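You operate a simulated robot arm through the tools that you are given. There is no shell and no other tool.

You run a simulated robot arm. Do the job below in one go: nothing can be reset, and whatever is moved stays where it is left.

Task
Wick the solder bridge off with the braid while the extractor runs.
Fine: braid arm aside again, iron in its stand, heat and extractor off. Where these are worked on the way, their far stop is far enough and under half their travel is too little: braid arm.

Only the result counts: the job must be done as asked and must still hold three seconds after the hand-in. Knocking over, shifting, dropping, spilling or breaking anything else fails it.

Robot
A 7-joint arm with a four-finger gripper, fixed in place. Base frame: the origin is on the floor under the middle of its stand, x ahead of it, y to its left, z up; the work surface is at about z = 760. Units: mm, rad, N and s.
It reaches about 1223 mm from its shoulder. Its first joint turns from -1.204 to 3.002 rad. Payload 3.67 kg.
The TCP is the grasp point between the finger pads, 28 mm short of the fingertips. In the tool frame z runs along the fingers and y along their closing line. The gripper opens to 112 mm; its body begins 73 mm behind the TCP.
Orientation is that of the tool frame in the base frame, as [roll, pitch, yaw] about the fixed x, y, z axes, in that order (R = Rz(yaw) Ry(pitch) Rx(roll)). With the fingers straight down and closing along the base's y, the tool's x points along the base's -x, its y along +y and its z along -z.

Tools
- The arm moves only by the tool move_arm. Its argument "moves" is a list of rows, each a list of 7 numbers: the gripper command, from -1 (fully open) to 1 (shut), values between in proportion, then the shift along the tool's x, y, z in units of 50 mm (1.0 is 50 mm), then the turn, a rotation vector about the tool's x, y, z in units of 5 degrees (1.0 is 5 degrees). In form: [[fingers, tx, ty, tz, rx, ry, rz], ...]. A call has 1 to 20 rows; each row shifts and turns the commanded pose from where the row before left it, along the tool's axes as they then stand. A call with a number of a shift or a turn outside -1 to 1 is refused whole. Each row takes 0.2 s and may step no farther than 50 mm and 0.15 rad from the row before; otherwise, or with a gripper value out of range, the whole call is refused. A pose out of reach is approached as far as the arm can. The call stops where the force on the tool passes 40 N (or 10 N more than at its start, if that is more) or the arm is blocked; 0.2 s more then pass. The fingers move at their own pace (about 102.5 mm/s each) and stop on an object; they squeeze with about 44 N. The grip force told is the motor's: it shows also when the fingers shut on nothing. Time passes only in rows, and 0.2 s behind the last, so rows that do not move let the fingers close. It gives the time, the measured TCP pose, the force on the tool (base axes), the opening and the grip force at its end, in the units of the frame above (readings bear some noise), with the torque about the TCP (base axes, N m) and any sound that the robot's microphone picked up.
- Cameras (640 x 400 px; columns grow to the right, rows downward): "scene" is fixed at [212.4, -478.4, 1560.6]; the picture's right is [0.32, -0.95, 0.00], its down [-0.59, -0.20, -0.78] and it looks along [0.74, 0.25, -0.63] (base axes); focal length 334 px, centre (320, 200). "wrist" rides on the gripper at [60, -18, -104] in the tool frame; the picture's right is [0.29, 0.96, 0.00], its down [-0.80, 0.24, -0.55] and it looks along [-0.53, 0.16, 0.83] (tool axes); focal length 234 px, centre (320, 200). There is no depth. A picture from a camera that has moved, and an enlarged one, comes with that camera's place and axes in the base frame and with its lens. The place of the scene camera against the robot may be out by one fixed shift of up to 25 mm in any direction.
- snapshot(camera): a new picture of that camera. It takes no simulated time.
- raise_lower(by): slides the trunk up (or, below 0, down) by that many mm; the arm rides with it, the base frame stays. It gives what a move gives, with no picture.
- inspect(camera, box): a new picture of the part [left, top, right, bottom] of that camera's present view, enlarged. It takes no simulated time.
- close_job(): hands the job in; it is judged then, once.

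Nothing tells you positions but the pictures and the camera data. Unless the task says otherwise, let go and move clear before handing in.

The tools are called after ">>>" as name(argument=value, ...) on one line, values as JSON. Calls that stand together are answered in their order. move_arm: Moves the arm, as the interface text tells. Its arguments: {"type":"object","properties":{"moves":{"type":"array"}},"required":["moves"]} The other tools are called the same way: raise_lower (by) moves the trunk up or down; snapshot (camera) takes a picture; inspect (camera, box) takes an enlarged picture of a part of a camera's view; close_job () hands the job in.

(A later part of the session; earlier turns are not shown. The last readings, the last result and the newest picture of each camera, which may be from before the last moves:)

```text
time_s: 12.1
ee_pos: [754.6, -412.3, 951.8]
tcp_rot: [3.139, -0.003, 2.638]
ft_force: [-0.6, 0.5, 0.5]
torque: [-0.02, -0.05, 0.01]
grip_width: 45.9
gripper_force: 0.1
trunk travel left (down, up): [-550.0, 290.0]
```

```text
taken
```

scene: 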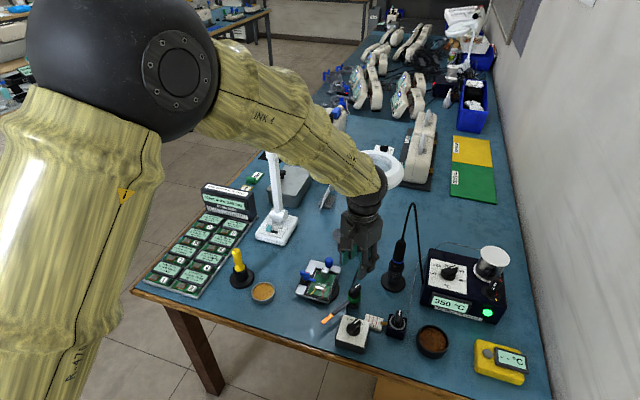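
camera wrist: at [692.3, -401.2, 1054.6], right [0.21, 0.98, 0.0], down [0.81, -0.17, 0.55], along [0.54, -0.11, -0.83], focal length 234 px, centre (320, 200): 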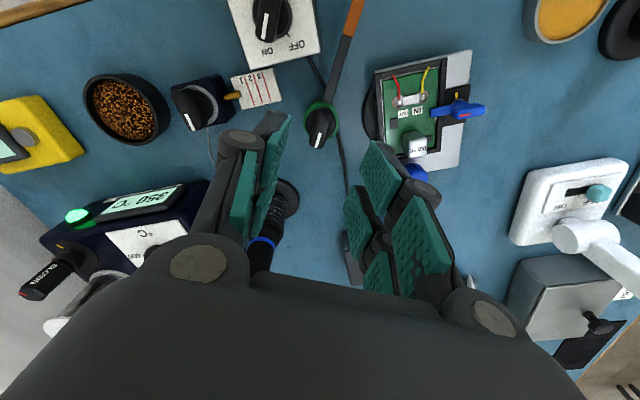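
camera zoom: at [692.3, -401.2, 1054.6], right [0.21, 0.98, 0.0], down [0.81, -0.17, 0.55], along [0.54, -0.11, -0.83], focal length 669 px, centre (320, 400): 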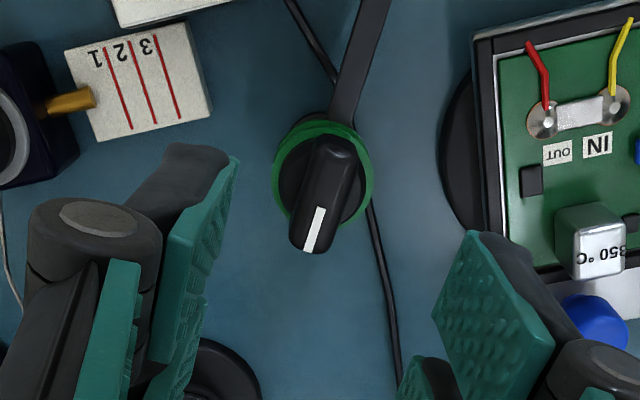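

The knob is laterally aligned and needs roughly 8 mm more forward. I'll shift and lower part-way, still above the knob, to fix its height from the changed view.

>>> move_arm(moves=[[0.18, -0.154, 0, 0.6, 0, 0, 0], [0.18, 0, 0, 0.6, 0, 0, 0], [0.18, 0, 0, 0, 0, 0, 0]])

>>> inspect(camera="wrist", box=[240, 80, 400, 220])

>>> inspect(camera="scene", box=[320, 250, 400, 320])

```text
time_s: 12.9
ee_pos: [764.0, -417.5, 891.7]
tcp_rot: [3.141, -0.002, 2.64]
ft_force: [-0.5, 0.5, -0.4]
torque: [-0.02, -0.01, -0.02]
grip_width: 46.3
gripper_force: 0.1
trunk travel left (down, up): [-550.0, 290.0]
```

```text
2.86 times, centred on (320, 150) of wrist
camera zoom: at [700.9, -404.7, 994.7], right [0.21, 0.98, 0.0], down [0.81, -0.17, 0.55], along [0.54, -0.11, -0.83], focal length 669 px, centre (320, 343)
```

zoom: 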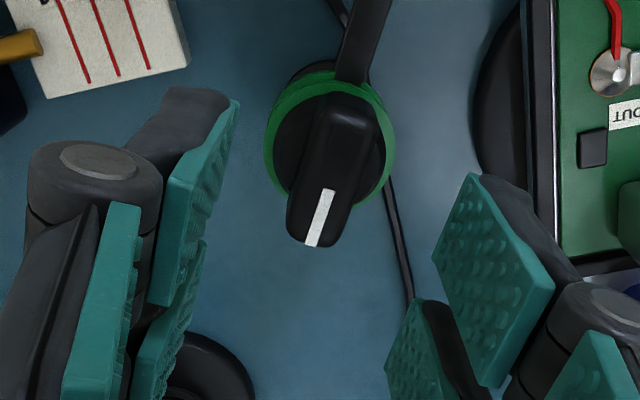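

```text
5.71 times, centred on (360, 285) of scene
camera zoom: at [212.4, -478.4, 1560.6], right [0.32, -0.95, 0.0], down [-0.59, -0.2, -0.78], along [0.74, 0.25, -0.63], focal length 1909 px, centre (91, -286)
```

zoom: 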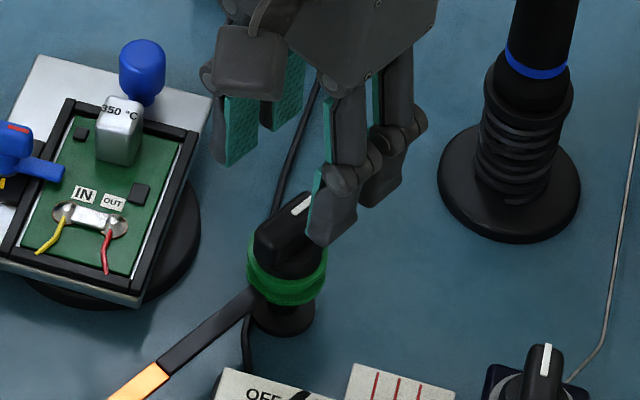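

The braid knob's axis works out at about (759, -415) with its top near z = 833, so I'll back up 4 mm, descend until the tips are beside it, and close.

>>> move_arm(moves=[[0.18, 0.08, 0.024, 0.34, 0, 0, 0], [0.18, 0, 0, 0.35, 0, 0, 0], [0.18, 0, 0, 0.35, 0, 0, 0], [0.5, 0, 0, 0, 0, 0, 0], [0.8, 0, 0, 0, 0, 0, 0], [1, 0, 0, 0, 0, 0, 0], [1, 0, 0, 0, 0, 0, 0]])

>>> inspect(camera="wrist", box=[220, 60, 420, 260])

>>> inspect(camera="scene", box=[300, 240, 420, 340])

```text
time_s: 14.5
ee_pos: [761.8, -412.6, 838.1]
tcp_rot: [3.141, -0.001, 2.64]
ft_force: [2.9, 7.6, 0.1]
torque: [0.3, -0.04, -1.13]
grip_width: 16.0
gripper_force: 45.1
trunk travel left (down, up): [-550.0, 290.0]
```

```text
2.00 times, centred on (320, 160) of wrist
camera zoom: at [698.0, -400.8, 941.4], right [0.21, 0.98, 0.0], down [0.82, -0.17, 0.55], along [0.54, -0.11, -0.83], focal length 468 px, centre (320, 280)
```

zoom: 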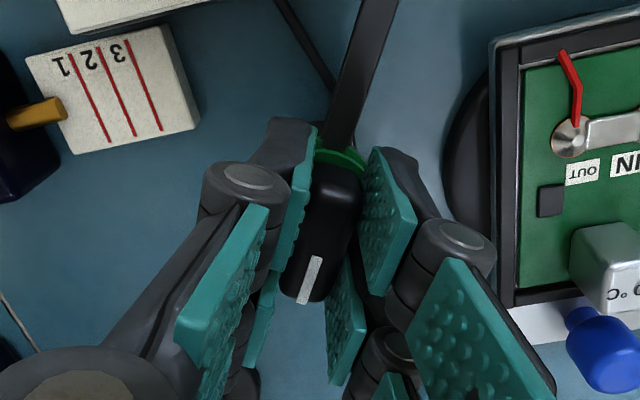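

```text
4.00 times, centred on (360, 290) of scene
camera zoom: at [212.4, -478.4, 1560.6], right [0.32, -0.95, 0.0], down [-0.59, -0.2, -0.78], along [0.74, 0.25, -0.63], focal length 1336 px, centre (160, -160)
```

zoom: 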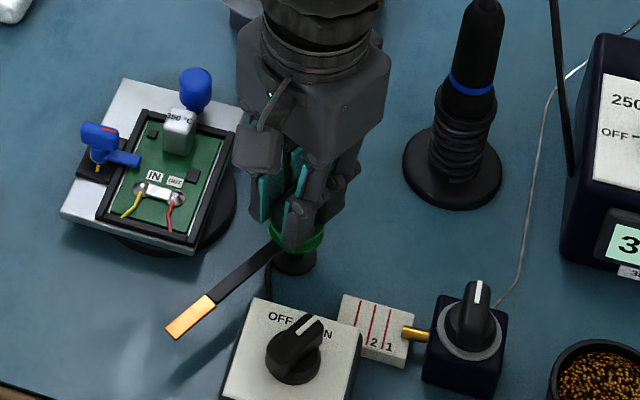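

Gripped well, with the axis within about 2 mm of the TCP. I'll swing the braid arm clockwise in stages toward the bridge.

>>> move_arm(moves=[[1, 0, 0, 0, 0, 0, 1], [1, 0, 0, 0, 0, 0, 1], [1, 0, 0, 0, 0, 0, 1], [1, 0, 0, 0, 0, 0, 1], [1, 0, 0, 0, 0, 0, 1], [1, 0, 0, 0, 0, 0, 1]])

>>> inspect(camera="scene", box=[300, 240, 420, 340])

>>> snapshot(camera="wrist")

```text
time_s: 15.9
ee_pos: [761.8, -413.0, 839.1]
tcp_rot: [3.141, 0.0, 2.115]
ft_force: [12.3, 12.6, 15.6]
torque: [0.74, 0.06, 0.08]
grip_width: 16.0
gripper_force: 45.1
trunk travel left (down, up): [-550.0, 290.0]
```

```text
4.00 times, centred on (360, 290) of scene
camera zoom: at [212.4, -478.4, 1560.6], right [0.32, -0.95, 0.0], down [-0.59, -0.2, -0.78], along [0.74, 0.25, -0.63], focal length 1336 px, centre (160, -160)
```

zoom: 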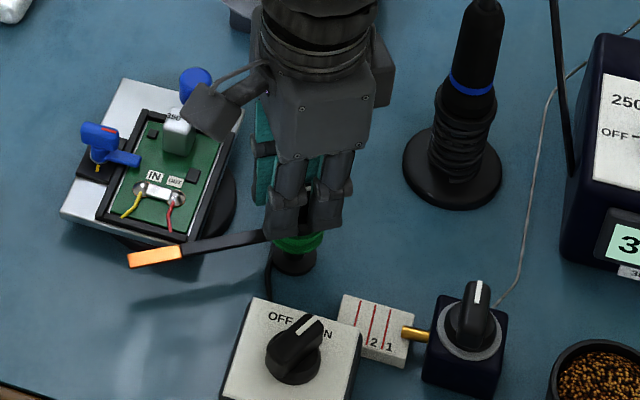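

```text
taken
camera wrist: at [713.1, -371.0, 941.3], right [0.67, 0.74, 0.0], down [0.62, -0.56, 0.55], along [0.41, -0.37, -0.83], focal length 234 px, centre (320, 200)
```

wrist: 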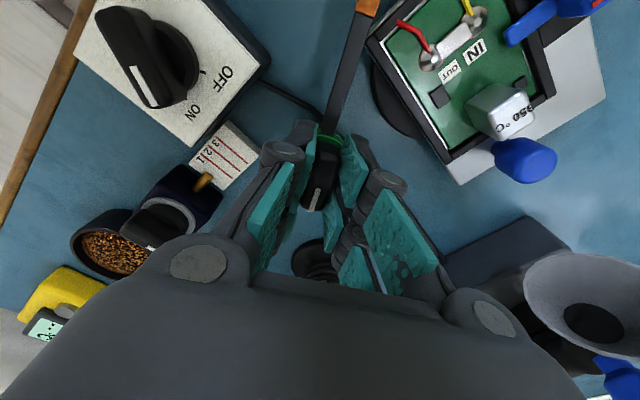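

The arm swings with the knob. I'll continue the remaining 30° or so toward its far stop.

>>> move_arm(moves=[[1, 0, 0, 0, 0, 0, 1], [1, 0, 0, 0, 0, 0, 1], [1, 0, 0, 0, 0, 0, 1], [1, 0, 0, 0, 0, 0, 1], [1, 0, 0, 0, 0, 0, 0.6]])

>>> inspect(camera="scene", box=[290, 240, 410, 340])

>>> snapshot(camera="wrist")

```text
time_s: 17.1
ee_pos: [760.9, -411.6, 839.1]
tcp_rot: [-3.14, 0.0, 1.715]
ft_force: [26.4, 11.7, 23.7]
torque: [-0.32, -0.78, 0.07]
grip_width: 16.3
gripper_force: 45.2
trunk travel left (down, up): [-550.0, 290.0]
```

```text
4.00 times, centred on (350, 290) of scene
camera zoom: at [212.4, -478.4, 1560.6], right [0.32, -0.95, 0.0], down [-0.59, -0.2, -0.78], along [0.74, 0.25, -0.63], focal length 1336 px, centre (200, -160)
```

zoom: 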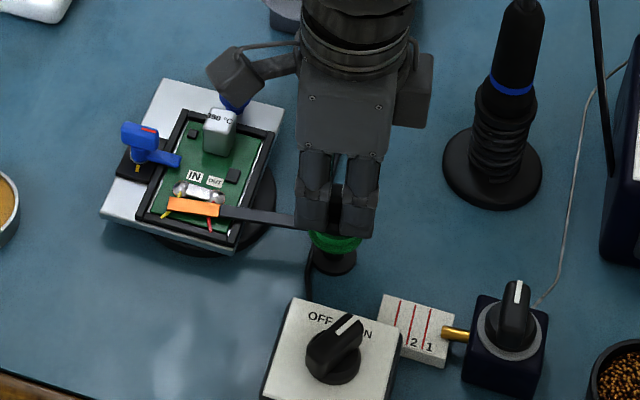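

```text
taken
camera wrist: at [733.8, -355.9, 941.2], right [0.91, 0.42, 0.0], down [0.35, -0.75, 0.55], along [0.23, -0.5, -0.83], focal length 234 px, centre (320, 200)
```

wrist: 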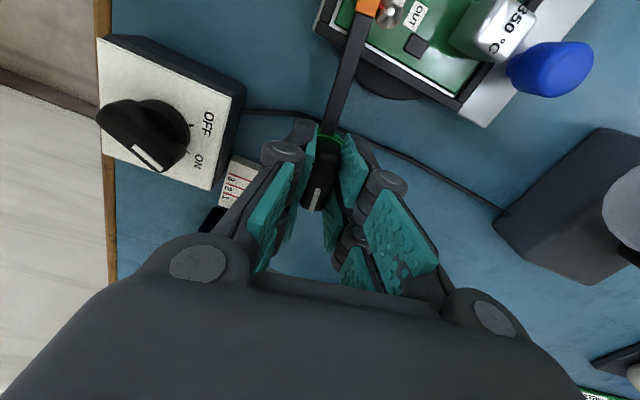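

The copper is just short of the bridge. I'll ease the side load with a 2 mm shift and keep turning to the stop.

>>> move_arm(moves=[[1, 0.015, 0.04, -0.02, 0, 0, 0], [1, 0, 0, 0, 0, 0, 0.8], [1, 0, 0, 0, 0, 0, 0.8], [1, 0, 0, 0, 0, 0, 0.6]])

>>> inspect(camera="scene", box=[300, 260, 370, 320])

>>> snapshot(camera="wrist")

```text
time_s: 18.1
ee_pos: [762.6, -412.3, 838.6]
tcp_rot: [-3.137, 0.001, 1.523]
ft_force: [16.9, 10.4, 13.8]
torque: [-0.17, -0.46, 2.0]
grip_width: 16.5
gripper_force: 45.2
trunk travel left (down, up): [-550.0, 290.0]
```

```text
6.67 times, centred on (335, 290) of scene
camera zoom: at [212.4, -478.4, 1560.6], right [0.32, -0.95, 0.0], down [-0.59, -0.2, -0.78], along [0.74, 0.25, -0.63], focal length 2227 px, centre (220, -400)
```

zoom: 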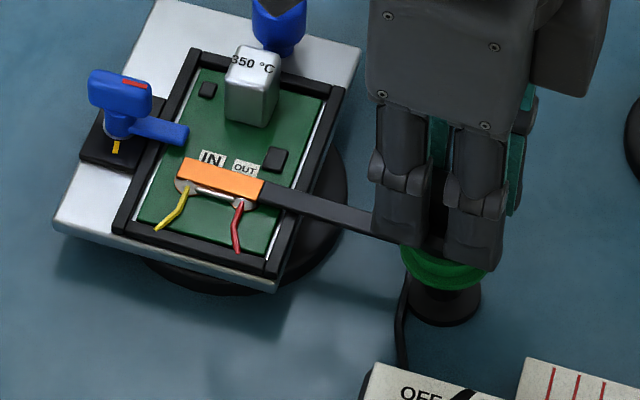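

```text
taken
camera wrist: at [745.7, -352.1, 941.2], right [0.97, 0.24, 0.0], down [0.2, -0.81, 0.55], along [0.13, -0.54, -0.83], focal length 234 px, centre (320, 200)
```

wrist: 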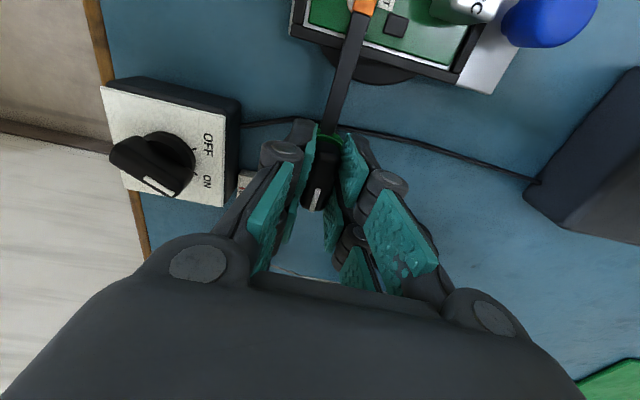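

The turning resistance jumped to 2 N·m, so the braid arm is at its far stop with the copper over the bridge. I'll release and rise.

>>> move_arm(moves=[[0.6, 0, 0, 0, 0, 0, 0], [0.18, 0, 0, 0, 0, 0, 0], [0.18, 0, 0, 0, 0, 0, 0], [0.18, 0, 0, -0.6, 0, 0, 0], [0.18, 0, 0, -0.8, 0, 0, 0], [0.18, 0, 0, -0.8, 0, 0, 0], [0.18, 0, 0, 0, 0, 0, 0]])

>>> snapshot(camera="wrist")

>>> inspect(camera="scene", box=[300, 250, 380, 320])

>>> inspect(camera="wrist", box=[280, 0, 440, 140])

```text
time_s: 19.7
ee_pos: [762.5, -414.2, 946.8]
tcp_rot: [-3.14, -0.002, 1.521]
ft_force: [-0.1, -0.7, -0.6]
torque: [0.0, 0.04, -0.01]
grip_width: 46.2
gripper_force: 0.1
trunk travel left (down, up): [-550.0, 290.0]
```

```text
taken
camera wrist: at [746.5, -353.5, 1050.9], right [0.97, 0.24, 0.0], down [0.2, -0.81, 0.55], along [0.13, -0.54, -0.83], focal length 234 px, centre (320, 200)
```

wrist: 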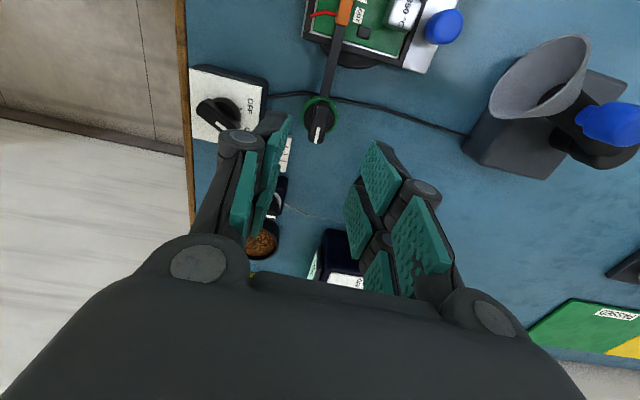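

```text
5.71 times, centred on (340, 285) of scene
camera zoom: at [212.4, -478.4, 1560.6], right [0.32, -0.95, 0.0], down [-0.59, -0.2, -0.78], along [0.74, 0.25, -0.63], focal length 1909 px, centre (206, -286)
```

zoom: 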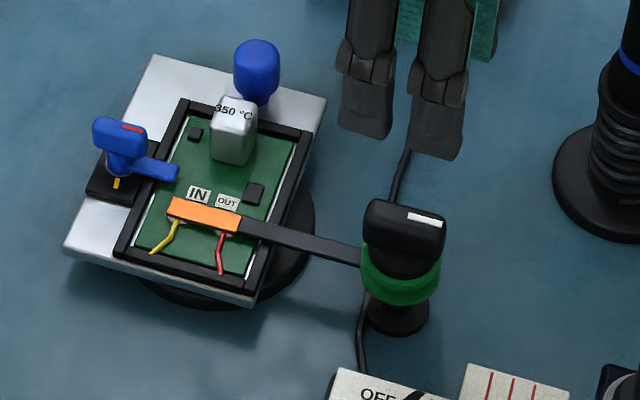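

```text
2.86 times, centred on (360, 70) of wrist
camera zoom: at [746.5, -353.5, 1050.9], right [0.97, 0.24, 0.0], down [0.2, -0.81, 0.55], along [0.13, -0.54, -0.83], focal length 669 px, centre (206, 571)
```

zoom: 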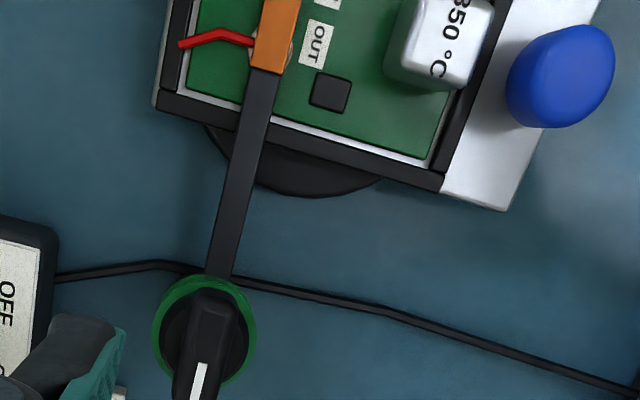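

The braid lies flat over the bridge now. Next is the iron; I'll rise, turn the tool back and move to where the wrist camera can measure the iron and its stand.

>>> move_arm(moves=[[0.18, 0, 0, -0.62, 0, 0, 0], [0.18, 0, 0, 0, 0, 0, -0.969], [0.18, 0, 0, 0, 0, 0, -0.969], [0.18, 0, 0, 0, 0, 0, -0.969], [0.18, 0, 0, 0, 0, 0, -0.969], [0.18, 0, 0, 0, 0, 0, -0.969], [0.18, 0, 0, 0, 0, 0, -0.969], [0.18, 0, 0, 0, 0, 0, -0.969], [0.18, 0, 0, 0, 0, 0, -0.969], [0.18, 0, 0, 0, 0, 0, -0.969], [0.18, 0, 0, 0, 0, 0, -0.969], [0.18, 0, 0, 0, 0, 0, -0.969], [0.18, 0, 0, 0, 0, 0, -0.969], [0.18, 0, 0, 0, 0, 0, -0.969], [0.18, 0, 0, 0, 0, 0, -0.969], [0.18, 0, 0, 0, 0, 0, -0.969], [0.18, -0.489, -0.759, 0, 0, 0, 0], [0.18, -0.489, -0.759, 0, 0, 0, 0], [-0.4, 0, 0, 0, 0, 0, 0]])

>>> snapshot(camera="wrist")

>>> snapshot(camera="scene")

```text
time_s: 23.7
ee_pos: [781.9, -501.4, 980.0]
tcp_rot: [3.141, -0.003, 2.791]
ft_force: [0.0, 1.0, 1.8]
torque: [-0.03, -0.02, -0.01]
grip_width: 78.7
gripper_force: 0.1
trunk travel left (down, up): [-550.0, 290.0]
```

```text
taken
camera wrist: at [718.0, -497.8, 1081.4], right [0.06, 1.0, 0.0], down [0.83, -0.05, 0.55], along [0.55, -0.03, -0.83], focal length 234 px, centre (320, 200)
```

wrist: 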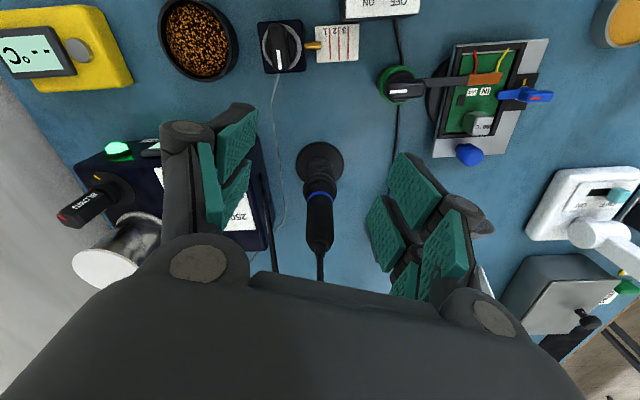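

```text
taken
```

scene: 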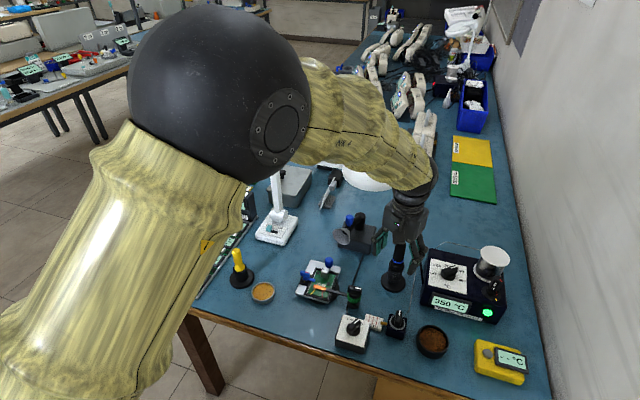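

>>> inspect(camera="wrist", box=[260, 130, 380, 290])

>>> inspect(camera="wrist", box=[380, 30, 560, 180])

>>> inspect(camera="scene", box=[360, 170, 460, 310])

```text
2.50 times, centred on (320, 210) of wrist
camera zoom: at [718.0, -497.8, 1081.4], right [0.06, 1.0, 0.0], down [0.83, -0.05, 0.55], along [0.55, -0.03, -0.83], focal length 585 px, centre (320, 175)
```

zoom: 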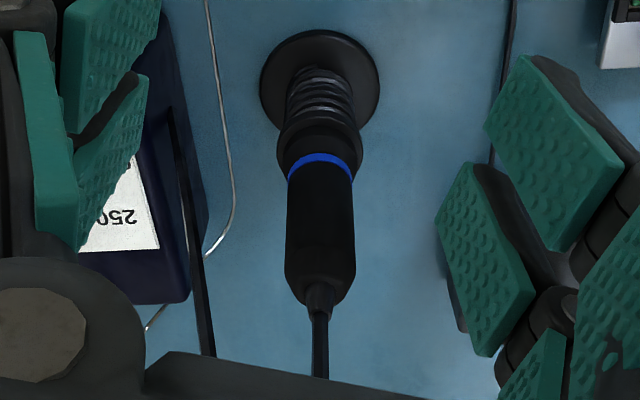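

```text
2.67 times, centred on (470, 105) of wrist
camera zoom: at [718.0, -497.8, 1081.4], right [0.06, 1.0, 0.0], down [0.83, -0.05, 0.55], along [0.55, -0.03, -0.83], focal length 624 px, centre (-80, 453)
```

zoom: 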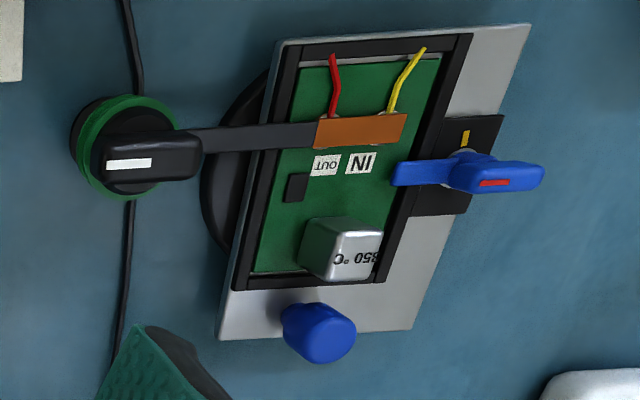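

```text
2.86 times, centred on (410, 240) of scene
camera zoom: at [212.4, -478.4, 1560.6], right [0.32, -0.95, 0.0], down [-0.59, -0.2, -0.78], along [0.74, 0.25, -0.63], focal length 954 px, centre (63, 86)
```

zoom: 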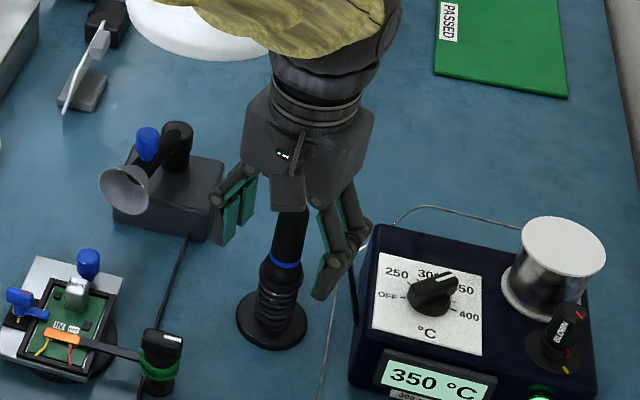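

The iron's axis is at about (863, -506), with the 28 mm handle running from z ≈ 855 to 930, and the cable rises above it toward the station. I'll tilt the tool 45° so the palm stays clear of the cable, and come to a pre-grasp pose.

>>> move_arm(moves=[[0.1, 0, 0, 0, 0, -1, 0], [0.1, 0, 0, 0, 0, -1, 0], [0.1, 0, 0, 0, 0, -1, 0], [0.1, 0, 0, 0, 0, -1, 0], [0.1, 0, 0, 0, 0, -1, 0], [0.1, 0, 0, 0, 0, -1, 0], [0.1, 0, 0, 0, 0, -1, 0], [0.1, 0, 0, 0, 0, -1, 0], [0.1, 0, 0, 0, 0, -1, 0], [0.1, 0, 0, 0, 0, 0, 0]])

>>> snapshot(camera="wrist")

>>> snapshot(camera="scene")

```text
time_s: 25.9
ee_pos: [782.1, -502.0, 980.2]
tcp_rot: [-3.141, 0.784, 2.789]
ft_force: [-1.5, 0.5, 0.1]
torque: [0.04, 0.01, 0.02]
grip_width: 50.3
gripper_force: 0.2
trunk travel left (down, up): [-550.0, 290.0]
```

```text
taken
camera wrist: at [665.7, -479.5, 1009.0], right [0.14, 0.97, -0.2], down [0.24, 0.16, 0.96], along [0.96, -0.18, -0.21], focal length 234 px, centre (320, 200)
```

wrist: 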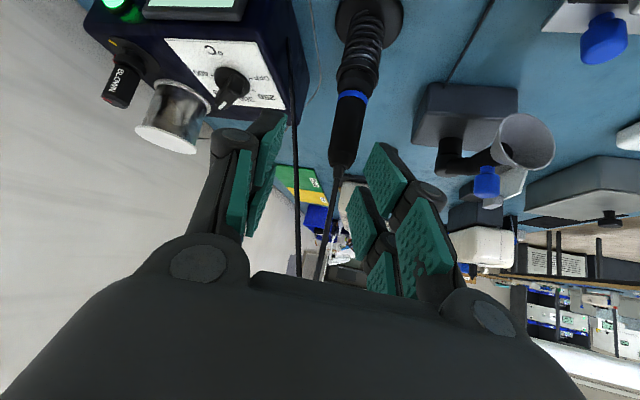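

```text
taken
```

scene: 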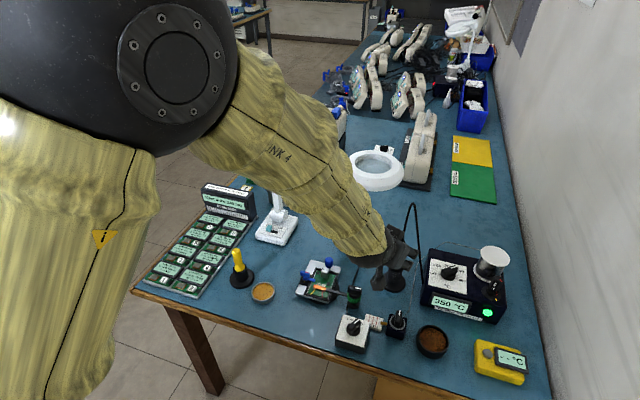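

With the tilt set, the iron again triangulates to (863, -506). I'll go to pre-grasp and halfway in, then check the alignment.

>>> move_arm(moves=[[0.1, 0.067, 0.237, 0.365, 0, 0, 0], [0.1, 0.067, 0.237, 0.365, 0, 0, 0], [0.1, 0, 0, 0.4, 0, 0, 0], [0.1, 0, 0, 0.2, 0, 0, 0], [0.1, 0, 0, 0, 0, 0, 0]])

>>> snapshot(camera="wrist")

>>> inspect(camera="scene", box=[340, 190, 460, 310])

```text
time_s: 27.1
ee_pos: [830.1, -492.9, 927.9]
tcp_rot: [3.139, 0.783, 2.789]
ft_force: [-0.2, 0.3, 0.1]
torque: [0.02, 0.03, -0.01]
grip_width: 50.6
gripper_force: 0.0
trunk travel left (down, up): [-550.0, 290.0]
```

```text
taken
camera wrist: at [713.4, -470.9, 957.6], right [0.14, 0.97, -0.2], down [0.25, 0.16, 0.96], along [0.96, -0.18, -0.22], focal length 234 px, centre (320, 200)
```

wrist: 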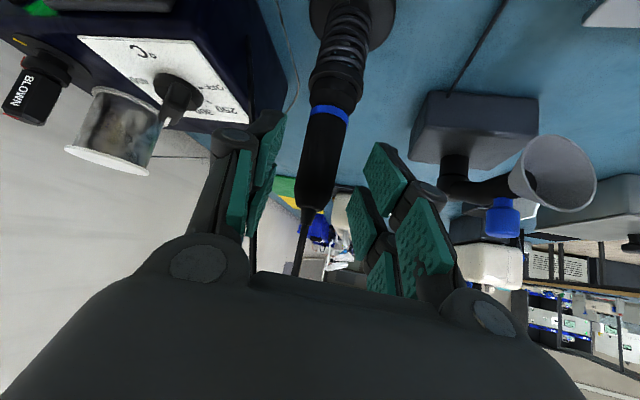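

```text
3.33 times, centred on (400, 250) of scene
camera zoom: at [212.4, -478.4, 1560.6], right [0.32, -0.95, 0.0], down [-0.59, -0.2, -0.78], along [0.74, 0.25, -0.63], focal length 1113 px, centre (53, 33)
```

zoom: 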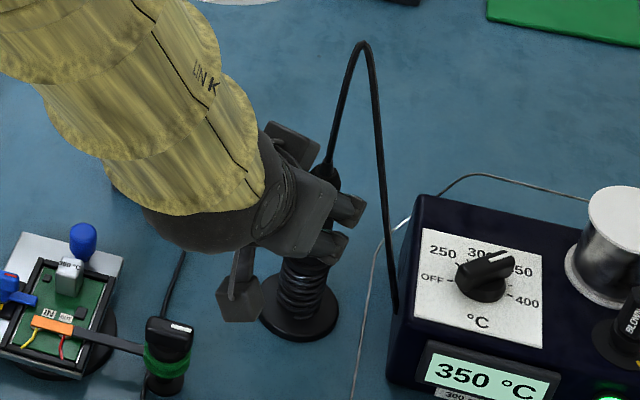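

The iron is dead ahead, 50 mm along the tool axis, and the cable stays clear of the palm. I'll advance and close on the handle.

>>> move_arm(moves=[[0.1, 0, -0.01, 0.5, 0, 0, 0], [0.1, 0, -0.01, 0.5, 0, 0, 0], [0.1, 0, 0, 0, 0, 0, 0], [0.4, 0, 0, 0, 0, 0, 0], [0.7, 0, 0, 0, 0, 0, 0], [1, 0, 0, 0, 0, 0, 0], [1, 0, 0, 0, 0, 0, 0]])

>>> snapshot(camera="wrist")

>>> inspect(camera="scene", box=[340, 190, 460, 310])

```text
time_s: 28.7
ee_pos: [862.1, -505.5, 891.8]
tcp_rot: [3.138, 0.785, 2.788]
ft_force: [2.9, 3.1, 4.5]
torque: [0.1, -0.17, -0.03]
grip_width: 29.6
gripper_force: 44.1
trunk travel left (down, up): [-550.0, 290.0]
```

```text
taken
camera wrist: at [745.9, -484.0, 921.4], right [0.14, 0.97, -0.2], down [0.24, 0.16, 0.96], along [0.96, -0.18, -0.21], focal length 234 px, centre (320, 200)
```

wrist: 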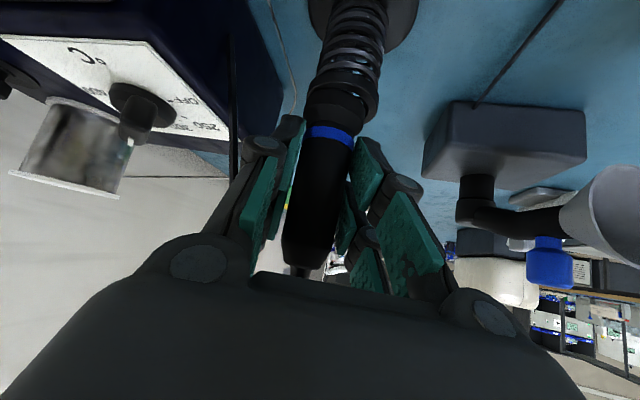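

```text
3.33 times, centred on (400, 250) of scene
camera zoom: at [212.4, -478.4, 1560.6], right [0.32, -0.95, 0.0], down [-0.59, -0.2, -0.78], along [0.74, 0.25, -0.63], focal length 1113 px, centre (53, 33)
```

zoom: 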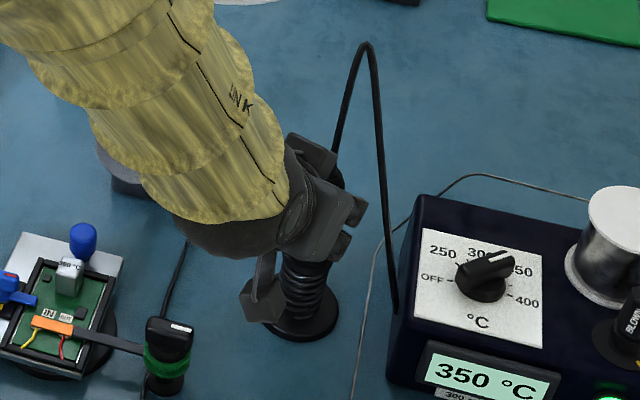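

The handle is held (29.6 mm). I'll lift it straight up out of the coil, slowly at first.

>>> move_arm(moves=[[1, -0.212, 0, -0.212, 0, 0, 0], [1, -0.283, 0, -0.283, 0, 0, 0], [1, -0.283, 0, -0.283, 0, 0, 0], [1, -0.353, 0, -0.353, 0, 0, 0], [1, -0.353, 0, -0.353, 0, 0, 0], [1, -0.353, 0, -0.353, 0, 0, 0]])

>>> inspect(camera="scene", box=[340, 150, 460, 310])

>>> snapshot(camera="wrist")

```text
time_s: 30.1
ee_pos: [861.6, -505.2, 1023.9]
tcp_rot: [3.139, 0.784, 2.789]
ft_force: [-0.7, 0.8, 0.5]
torque: [0.0, 0.02, 0.02]
grip_width: 27.7
gripper_force: 44.0
trunk travel left (down, up): [-550.0, 290.0]
```

```text
2.50 times, centred on (400, 230) of scene
camera zoom: at [212.4, -478.4, 1560.6], right [0.32, -0.95, 0.0], down [-0.59, -0.2, -0.78], along [0.74, 0.25, -0.63], focal length 835 px, centre (120, 125)
```

zoom: 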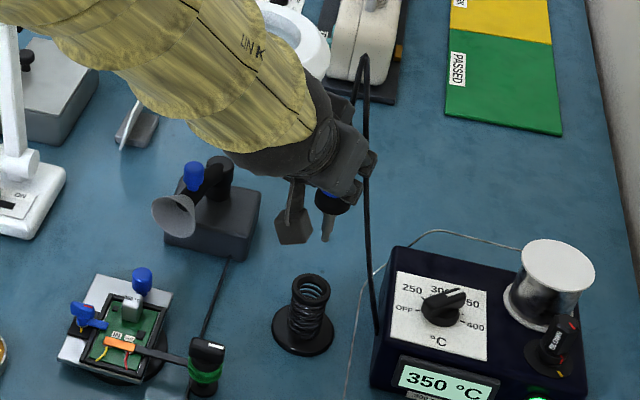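

```text
taken
camera wrist: at [745.4, -482.6, 1053.1], right [0.14, 0.97, -0.2], down [0.25, 0.16, 0.96], along [0.96, -0.18, -0.22], focal length 234 px, centre (320, 200)
```

wrist: 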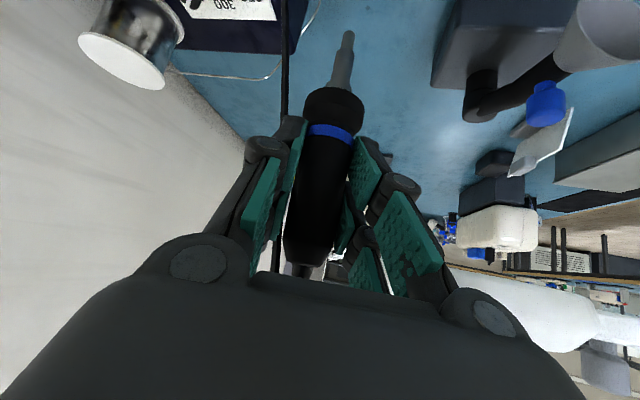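

The iron is out and held. I'll enlarge to find the tip's position relative to the gripper and check the iron is still upright.

>>> inspect(camera="wrist", box=[270, 10, 400, 150])

>>> inspect(camera="scene", box=[380, 200, 440, 260])

>>> inspect(camera="scene", box=[380, 240, 440, 310])

```text
2.86 times, centred on (335, 80) of wrist
camera zoom: at [745.4, -482.6, 1053.1], right [0.14, 0.97, -0.2], down [0.25, 0.16, 0.96], along [0.96, -0.18, -0.22], focal length 669 px, centre (277, 543)
```

zoom: 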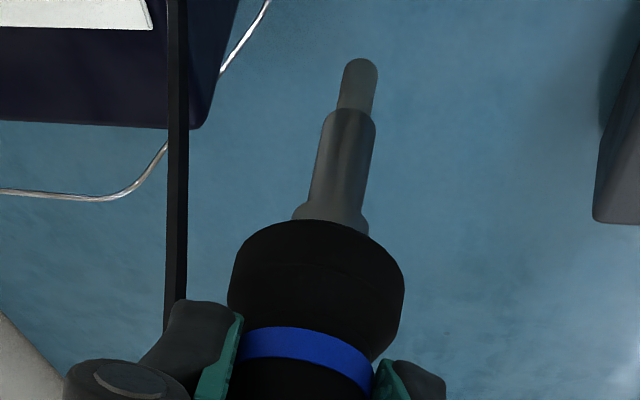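

```text
6.67 times, centred on (410, 230) of scene
camera zoom: at [212.4, -478.4, 1560.6], right [0.32, -0.95, 0.0], down [-0.59, -0.2, -0.78], along [0.74, 0.25, -0.63], focal length 2227 px, centre (-280, 0)
```

zoom: 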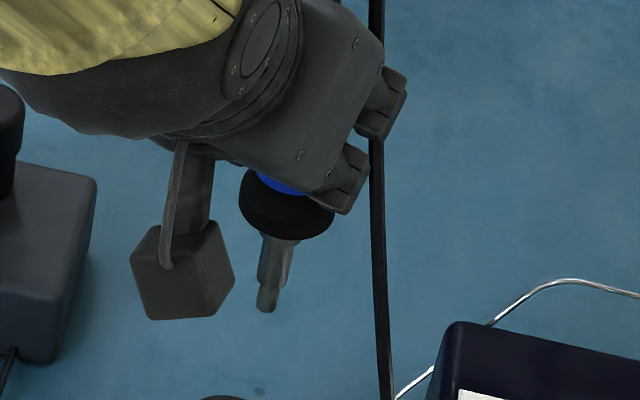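

```text
5.71 times, centred on (410, 275) of scene
camera zoom: at [212.4, -478.4, 1560.6], right [0.32, -0.95, 0.0], down [-0.59, -0.2, -0.78], along [0.74, 0.25, -0.63], focal length 1909 px, centre (-194, -229)
```

zoom: 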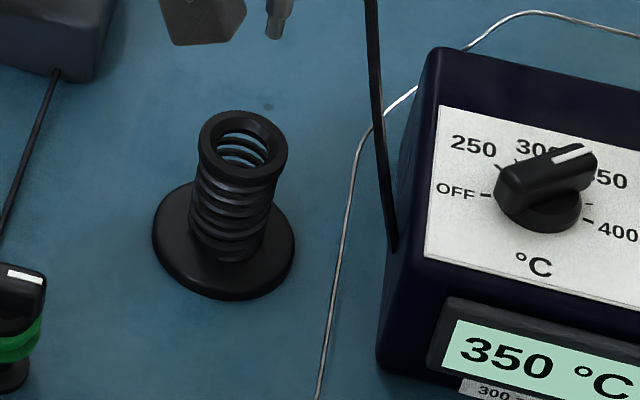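

The tip end is about 107 mm below the TCP and about 3.5 mm toward -y. I'll carry the iron at this height over the braid, on a diagonal that stays clear of the magnifier.

>>> move_arm(moves=[[1, 0.327, 0.411, -0.327, 0, 0, 0], [1, 0.327, 0.411, -0.327, 0, 0, 0], [1, 0.327, 0.411, -0.327, 0, 0, 0], [1, 0.327, 0.411, -0.327, 0, 0, 0], [1, 0.327, 0.411, -0.327, 0, 0, 0], [1, 0.327, 0.411, -0.327, 0, 0, 0], [1, 0.327, 0.411, -0.327, 0, 0, 0], [1, 0, 0, 0, 0, 0, 0]])

>>> snapshot(camera="wrist")

>>> snapshot(camera="scene")

>>> inspect(camera="wrist", box=[270, 0, 430, 120])

```text
time_s: 31.9
ee_pos: [759.3, -319.3, 1020.8]
tcp_rot: [3.137, 0.781, 2.787]
ft_force: [-0.3, 0.4, -0.4]
torque: [-0.02, 0.03, -0.02]
grip_width: 27.7
gripper_force: 44.0
trunk travel left (down, up): [-550.0, 290.0]
```

```text
taken
camera wrist: at [642.9, -296.1, 1051.3], right [0.14, 0.97, -0.2], down [0.25, 0.16, 0.96], along [0.96, -0.18, -0.22], focal length 234 px, centre (320, 200)
```

wrist: 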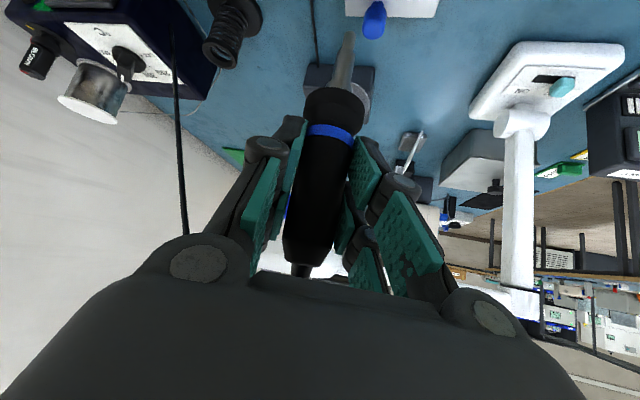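

```text
taken
```

scene: 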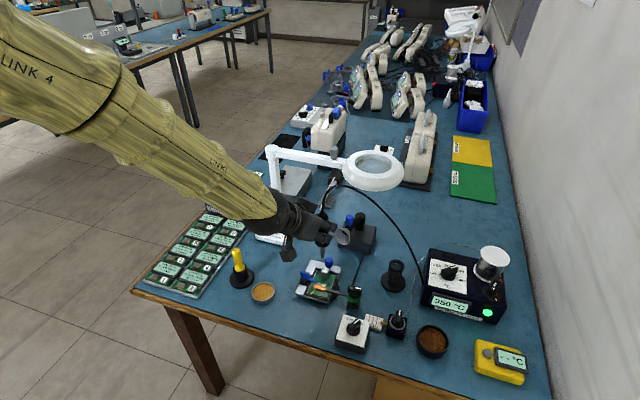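

```text
3.33 times, centred on (350, 60) of wrist
camera zoom: at [642.9, -296.1, 1051.3], right [0.14, 0.97, -0.2], down [0.25, 0.16, 0.96], along [0.96, -0.18, -0.22], focal length 781 px, centre (220, 667)
```

zoom: 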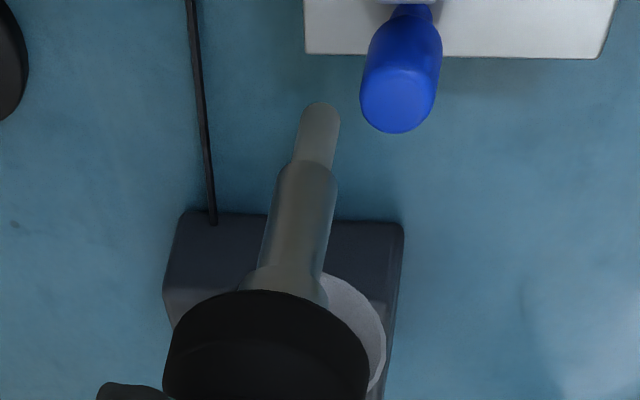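

>>> inspect(camera="scene", box=[285, 225, 365, 315])

```text
4.44 times, centred on (325, 270) of scene
camera zoom: at [212.4, -478.4, 1560.6], right [0.32, -0.95, 0.0], down [-0.59, -0.2, -0.78], along [0.74, 0.25, -0.63], focal length 1485 px, centre (298, -111)
```

zoom: 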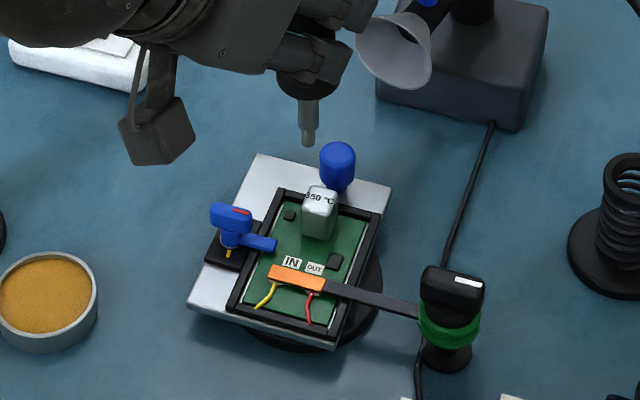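

The tip needs about 4.5 mm more toward +y to be above the braid's centre. I'll correct and lower until the tip is some 20 mm above the braid, then re-check.

>>> move_arm(moves=[[1, 0.035, 0.078, -0.035, 0, 0, 0], [1, 0.332, 0, 0.333, 0, 0, 0], [1, 0.332, 0, 0.333, 0, 0, 0], [1, 0.332, 0, 0.333, 0, 0, 0], [1, 0.3, 0, 0.3, 0, 0, 0], [1, 0, 0, 0, 0, 0, 0]])

>>> inspect(camera="scene", box=[290, 240, 360, 310])

>>> inspect(camera="wrist", box=[270, 0, 430, 120])

```text
time_s: 33.3
ee_pos: [758.4, -311.3, 929.1]
tcp_rot: [3.14, 0.785, 2.789]
ft_force: [0.0, 1.1, -0.8]
torque: [-0.02, -0.02, 0.0]
grip_width: 27.9
gripper_force: 43.5
trunk travel left (down, up): [-550.0, 290.0]
```

```text
5.71 times, centred on (325, 275) of scene
camera zoom: at [212.4, -478.4, 1560.6], right [0.32, -0.95, 0.0], down [-0.59, -0.2, -0.78], along [0.74, 0.25, -0.63], focal length 1909 px, centre (291, -229)
```

zoom: 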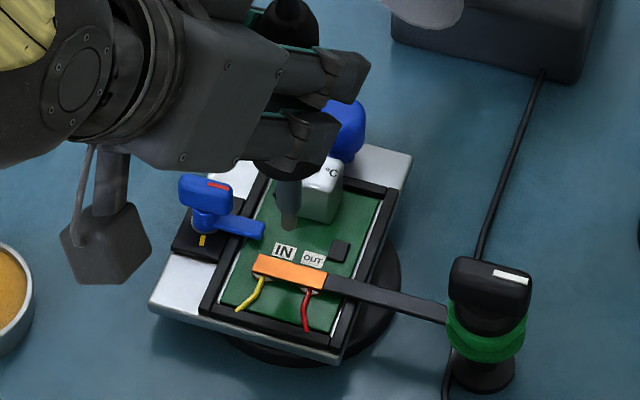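

```text
3.33 times, centred on (350, 60) of wrist
camera zoom: at [642.0, -288.8, 959.0], right [0.14, 0.97, -0.2], down [0.25, 0.16, 0.96], along [0.96, -0.18, -0.22], focal length 781 px, centre (220, 667)
```

zoom: 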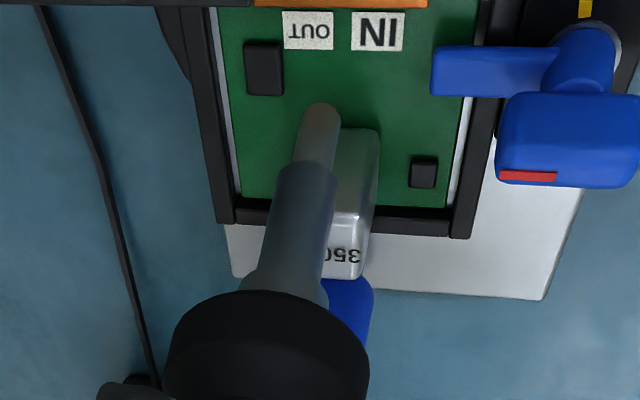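

Both views put the tip near the far edge of the braid, so it must come back about 6.5 mm in x. I'll correct, lower 12 mm and look again.

>>> move_arm(moves=[[1, 0.086, -0.045, -0.086, 0, 0, 0], [1, 0.085, 0, 0.085, 0, 0, 0], [1, 0.085, 0, 0.085, 0, 0, 0], [1, 0, 0, 0, 0, 0, 0]])

>>> inspect(camera="scene", box=[300, 260, 350, 300])

>>> inspect(camera="wrist", box=[290, 0, 410, 80])

```text
time_s: 34.3
ee_pos: [751.8, -312.4, 917.5]
tcp_rot: [3.139, 0.783, 2.79]
ft_force: [0.3, -0.6, -0.8]
torque: [-0.02, 0.01, 0.0]
grip_width: 27.6
gripper_force: 44.1
trunk travel left (down, up): [-550.0, 290.0]
```

```text
10.00 times, centred on (325, 280) of scene
camera zoom: at [212.4, -478.4, 1560.6], right [0.32, -0.95, 0.0], down [-0.59, -0.2, -0.78], along [0.74, 0.25, -0.63], focal length 3340 px, centre (270, -600)
```

zoom: 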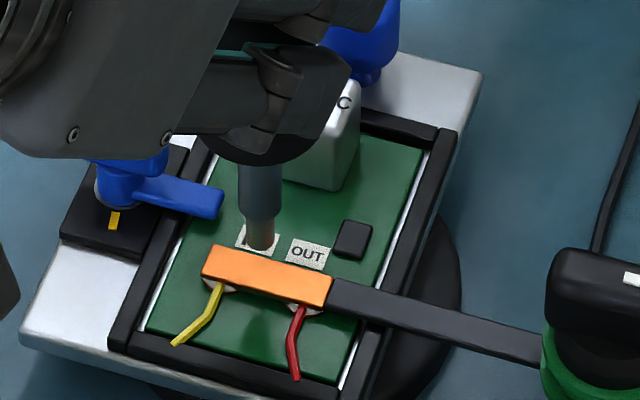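

```text
5.00 times, centred on (350, 40) of wrist
camera zoom: at [635.7, -289.4, 947.0], right [0.14, 0.97, -0.2], down [0.25, 0.16, 0.96], along [0.96, -0.18, -0.22], focal length 1171 px, centre (170, 1000)
```

zoom: 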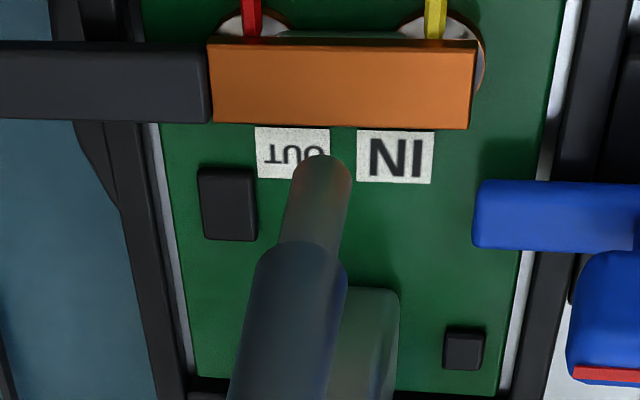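

The tip is now lined up to land inside the copper strip. I'll lower gently in small steps, watching the contact force.

>>> move_arm(moves=[[1, 0.057, 0, 0.057, 0, 0, 0], [1, 0.057, 0, 0.057, 0, 0, 0], [1, 0.028, 0, 0.028, 0, 0, 0]])

>>> inspect(camera="scene", box=[300, 260, 350, 300])

>>> inspect(camera="wrist", box=[290, 0, 410, 80])

```text
time_s: 35.1
ee_pos: [752.6, -312.1, 906.9]
tcp_rot: [3.139, 0.783, 2.789]
ft_force: [0.3, 0.8, -1.3]
torque: [0.01, -0.01, 0.0]
grip_width: 27.5
gripper_force: 44.4
trunk travel left (down, up): [-550.0, 290.0]
```

```text
10.00 times, centred on (325, 280) of scene
camera zoom: at [212.4, -478.4, 1560.6], right [0.32, -0.95, 0.0], down [-0.59, -0.2, -0.78], along [0.74, 0.25, -0.63], focal length 3340 px, centre (270, -600)
```

zoom: 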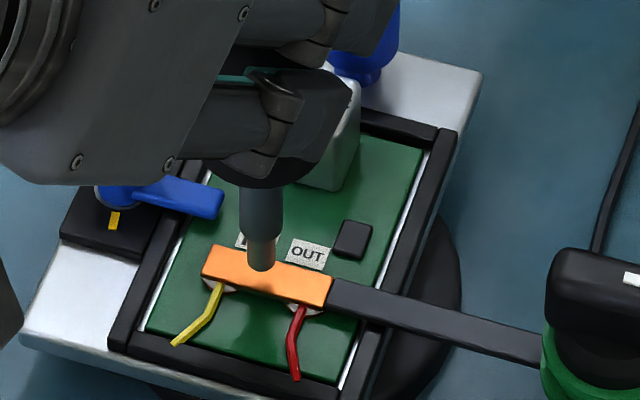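

```text
5.00 times, centred on (350, 40) of wrist
camera zoom: at [636.0, -289.6, 937.5], right [0.14, 0.97, -0.2], down [0.25, 0.16, 0.96], along [0.96, -0.18, -0.22], focal length 1171 px, centre (170, 1000)
```

zoom: 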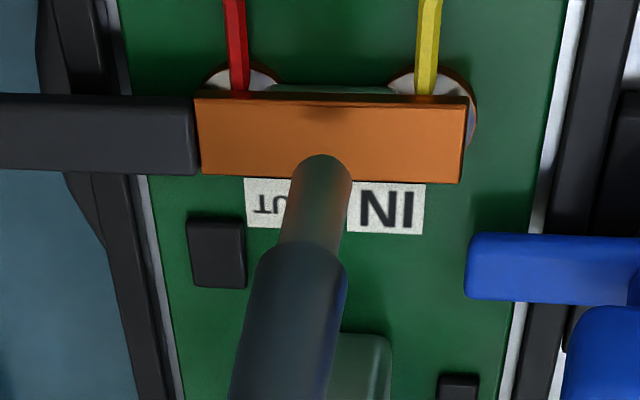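

>>> move_arm(moves=[[1, 0.028, 0, 0.028, 0, 0, 0], [1, 0.014, 0, 0.014, 0, 0, 0]])

>>> inspect(camera="wrist", box=[290, 0, 410, 80])

>>> inspect(camera="scene", box=[305, 265, 345, 300])

```text
time_s: 35.7
ee_pos: [751.5, -311.5, 904.3]
tcp_rot: [3.139, 0.784, 2.789]
ft_force: [-0.1, 0.4, -0.8]
torque: [-0.01, 0.02, 0.0]
grip_width: 27.4
gripper_force: 44.1
trunk travel left (down, up): [-550.0, 290.0]
```

```text
5.00 times, centred on (350, 40) of wrist
camera zoom: at [636.2, -289.3, 935.0], right [0.14, 0.97, -0.2], down [0.25, 0.16, 0.96], along [0.96, -0.18, -0.22], focal length 1171 px, centre (170, 1000)
```

zoom: 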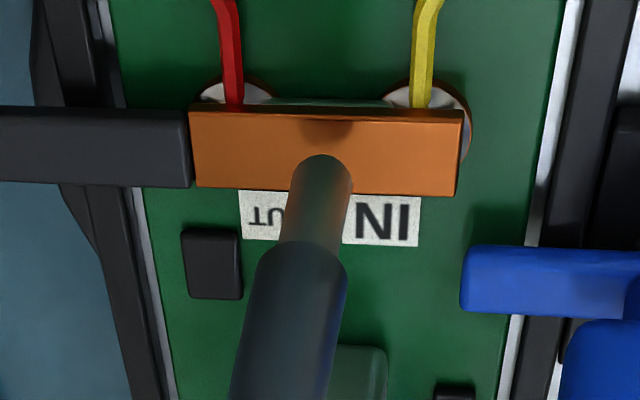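

```text
11.43 times, centred on (325, 282) of scene
camera zoom: at [212.4, -478.4, 1560.6], right [0.32, -0.95, 0.0], down [-0.59, -0.2, -0.78], along [0.74, 0.25, -0.63], focal length 3818 px, centre (263, -743)
```

zoom: 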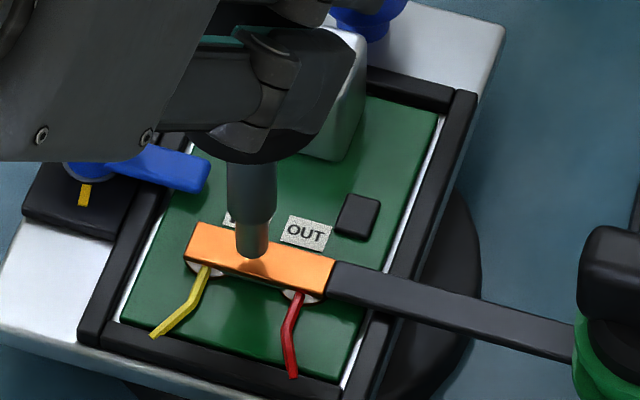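

>>> move_arm(moves=[[1, 0.028, 0, 0.028, 0, 0, 0], [1, 0, 0, 0, 0, 0, 0]])

>>> inspect(camera="wrist", box=[290, 0, 410, 80])

```text
time_s: 36.3
ee_pos: [753.3, -312.7, 903.6]
tcp_rot: [3.14, 0.783, 2.788]
ft_force: [1.1, 0.9, -1.0]
torque: [-0.02, -0.01, -0.01]
grip_width: 27.4
gripper_force: 44.5
trunk travel left (down, up): [-550.0, 290.0]
```

```text
5.00 times, centred on (350, 40) of wrist
camera zoom: at [636.1, -289.3, 933.3], right [0.14, 0.97, -0.2], down [0.25, 0.16, 0.96], along [0.96, -0.18, -0.22], focal length 1171 px, centre (170, 1000)
```

zoom: 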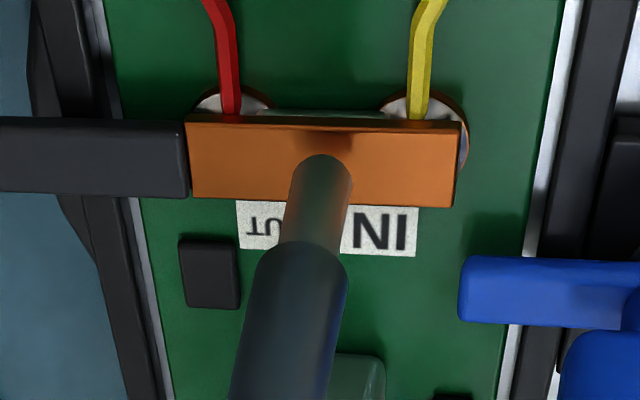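

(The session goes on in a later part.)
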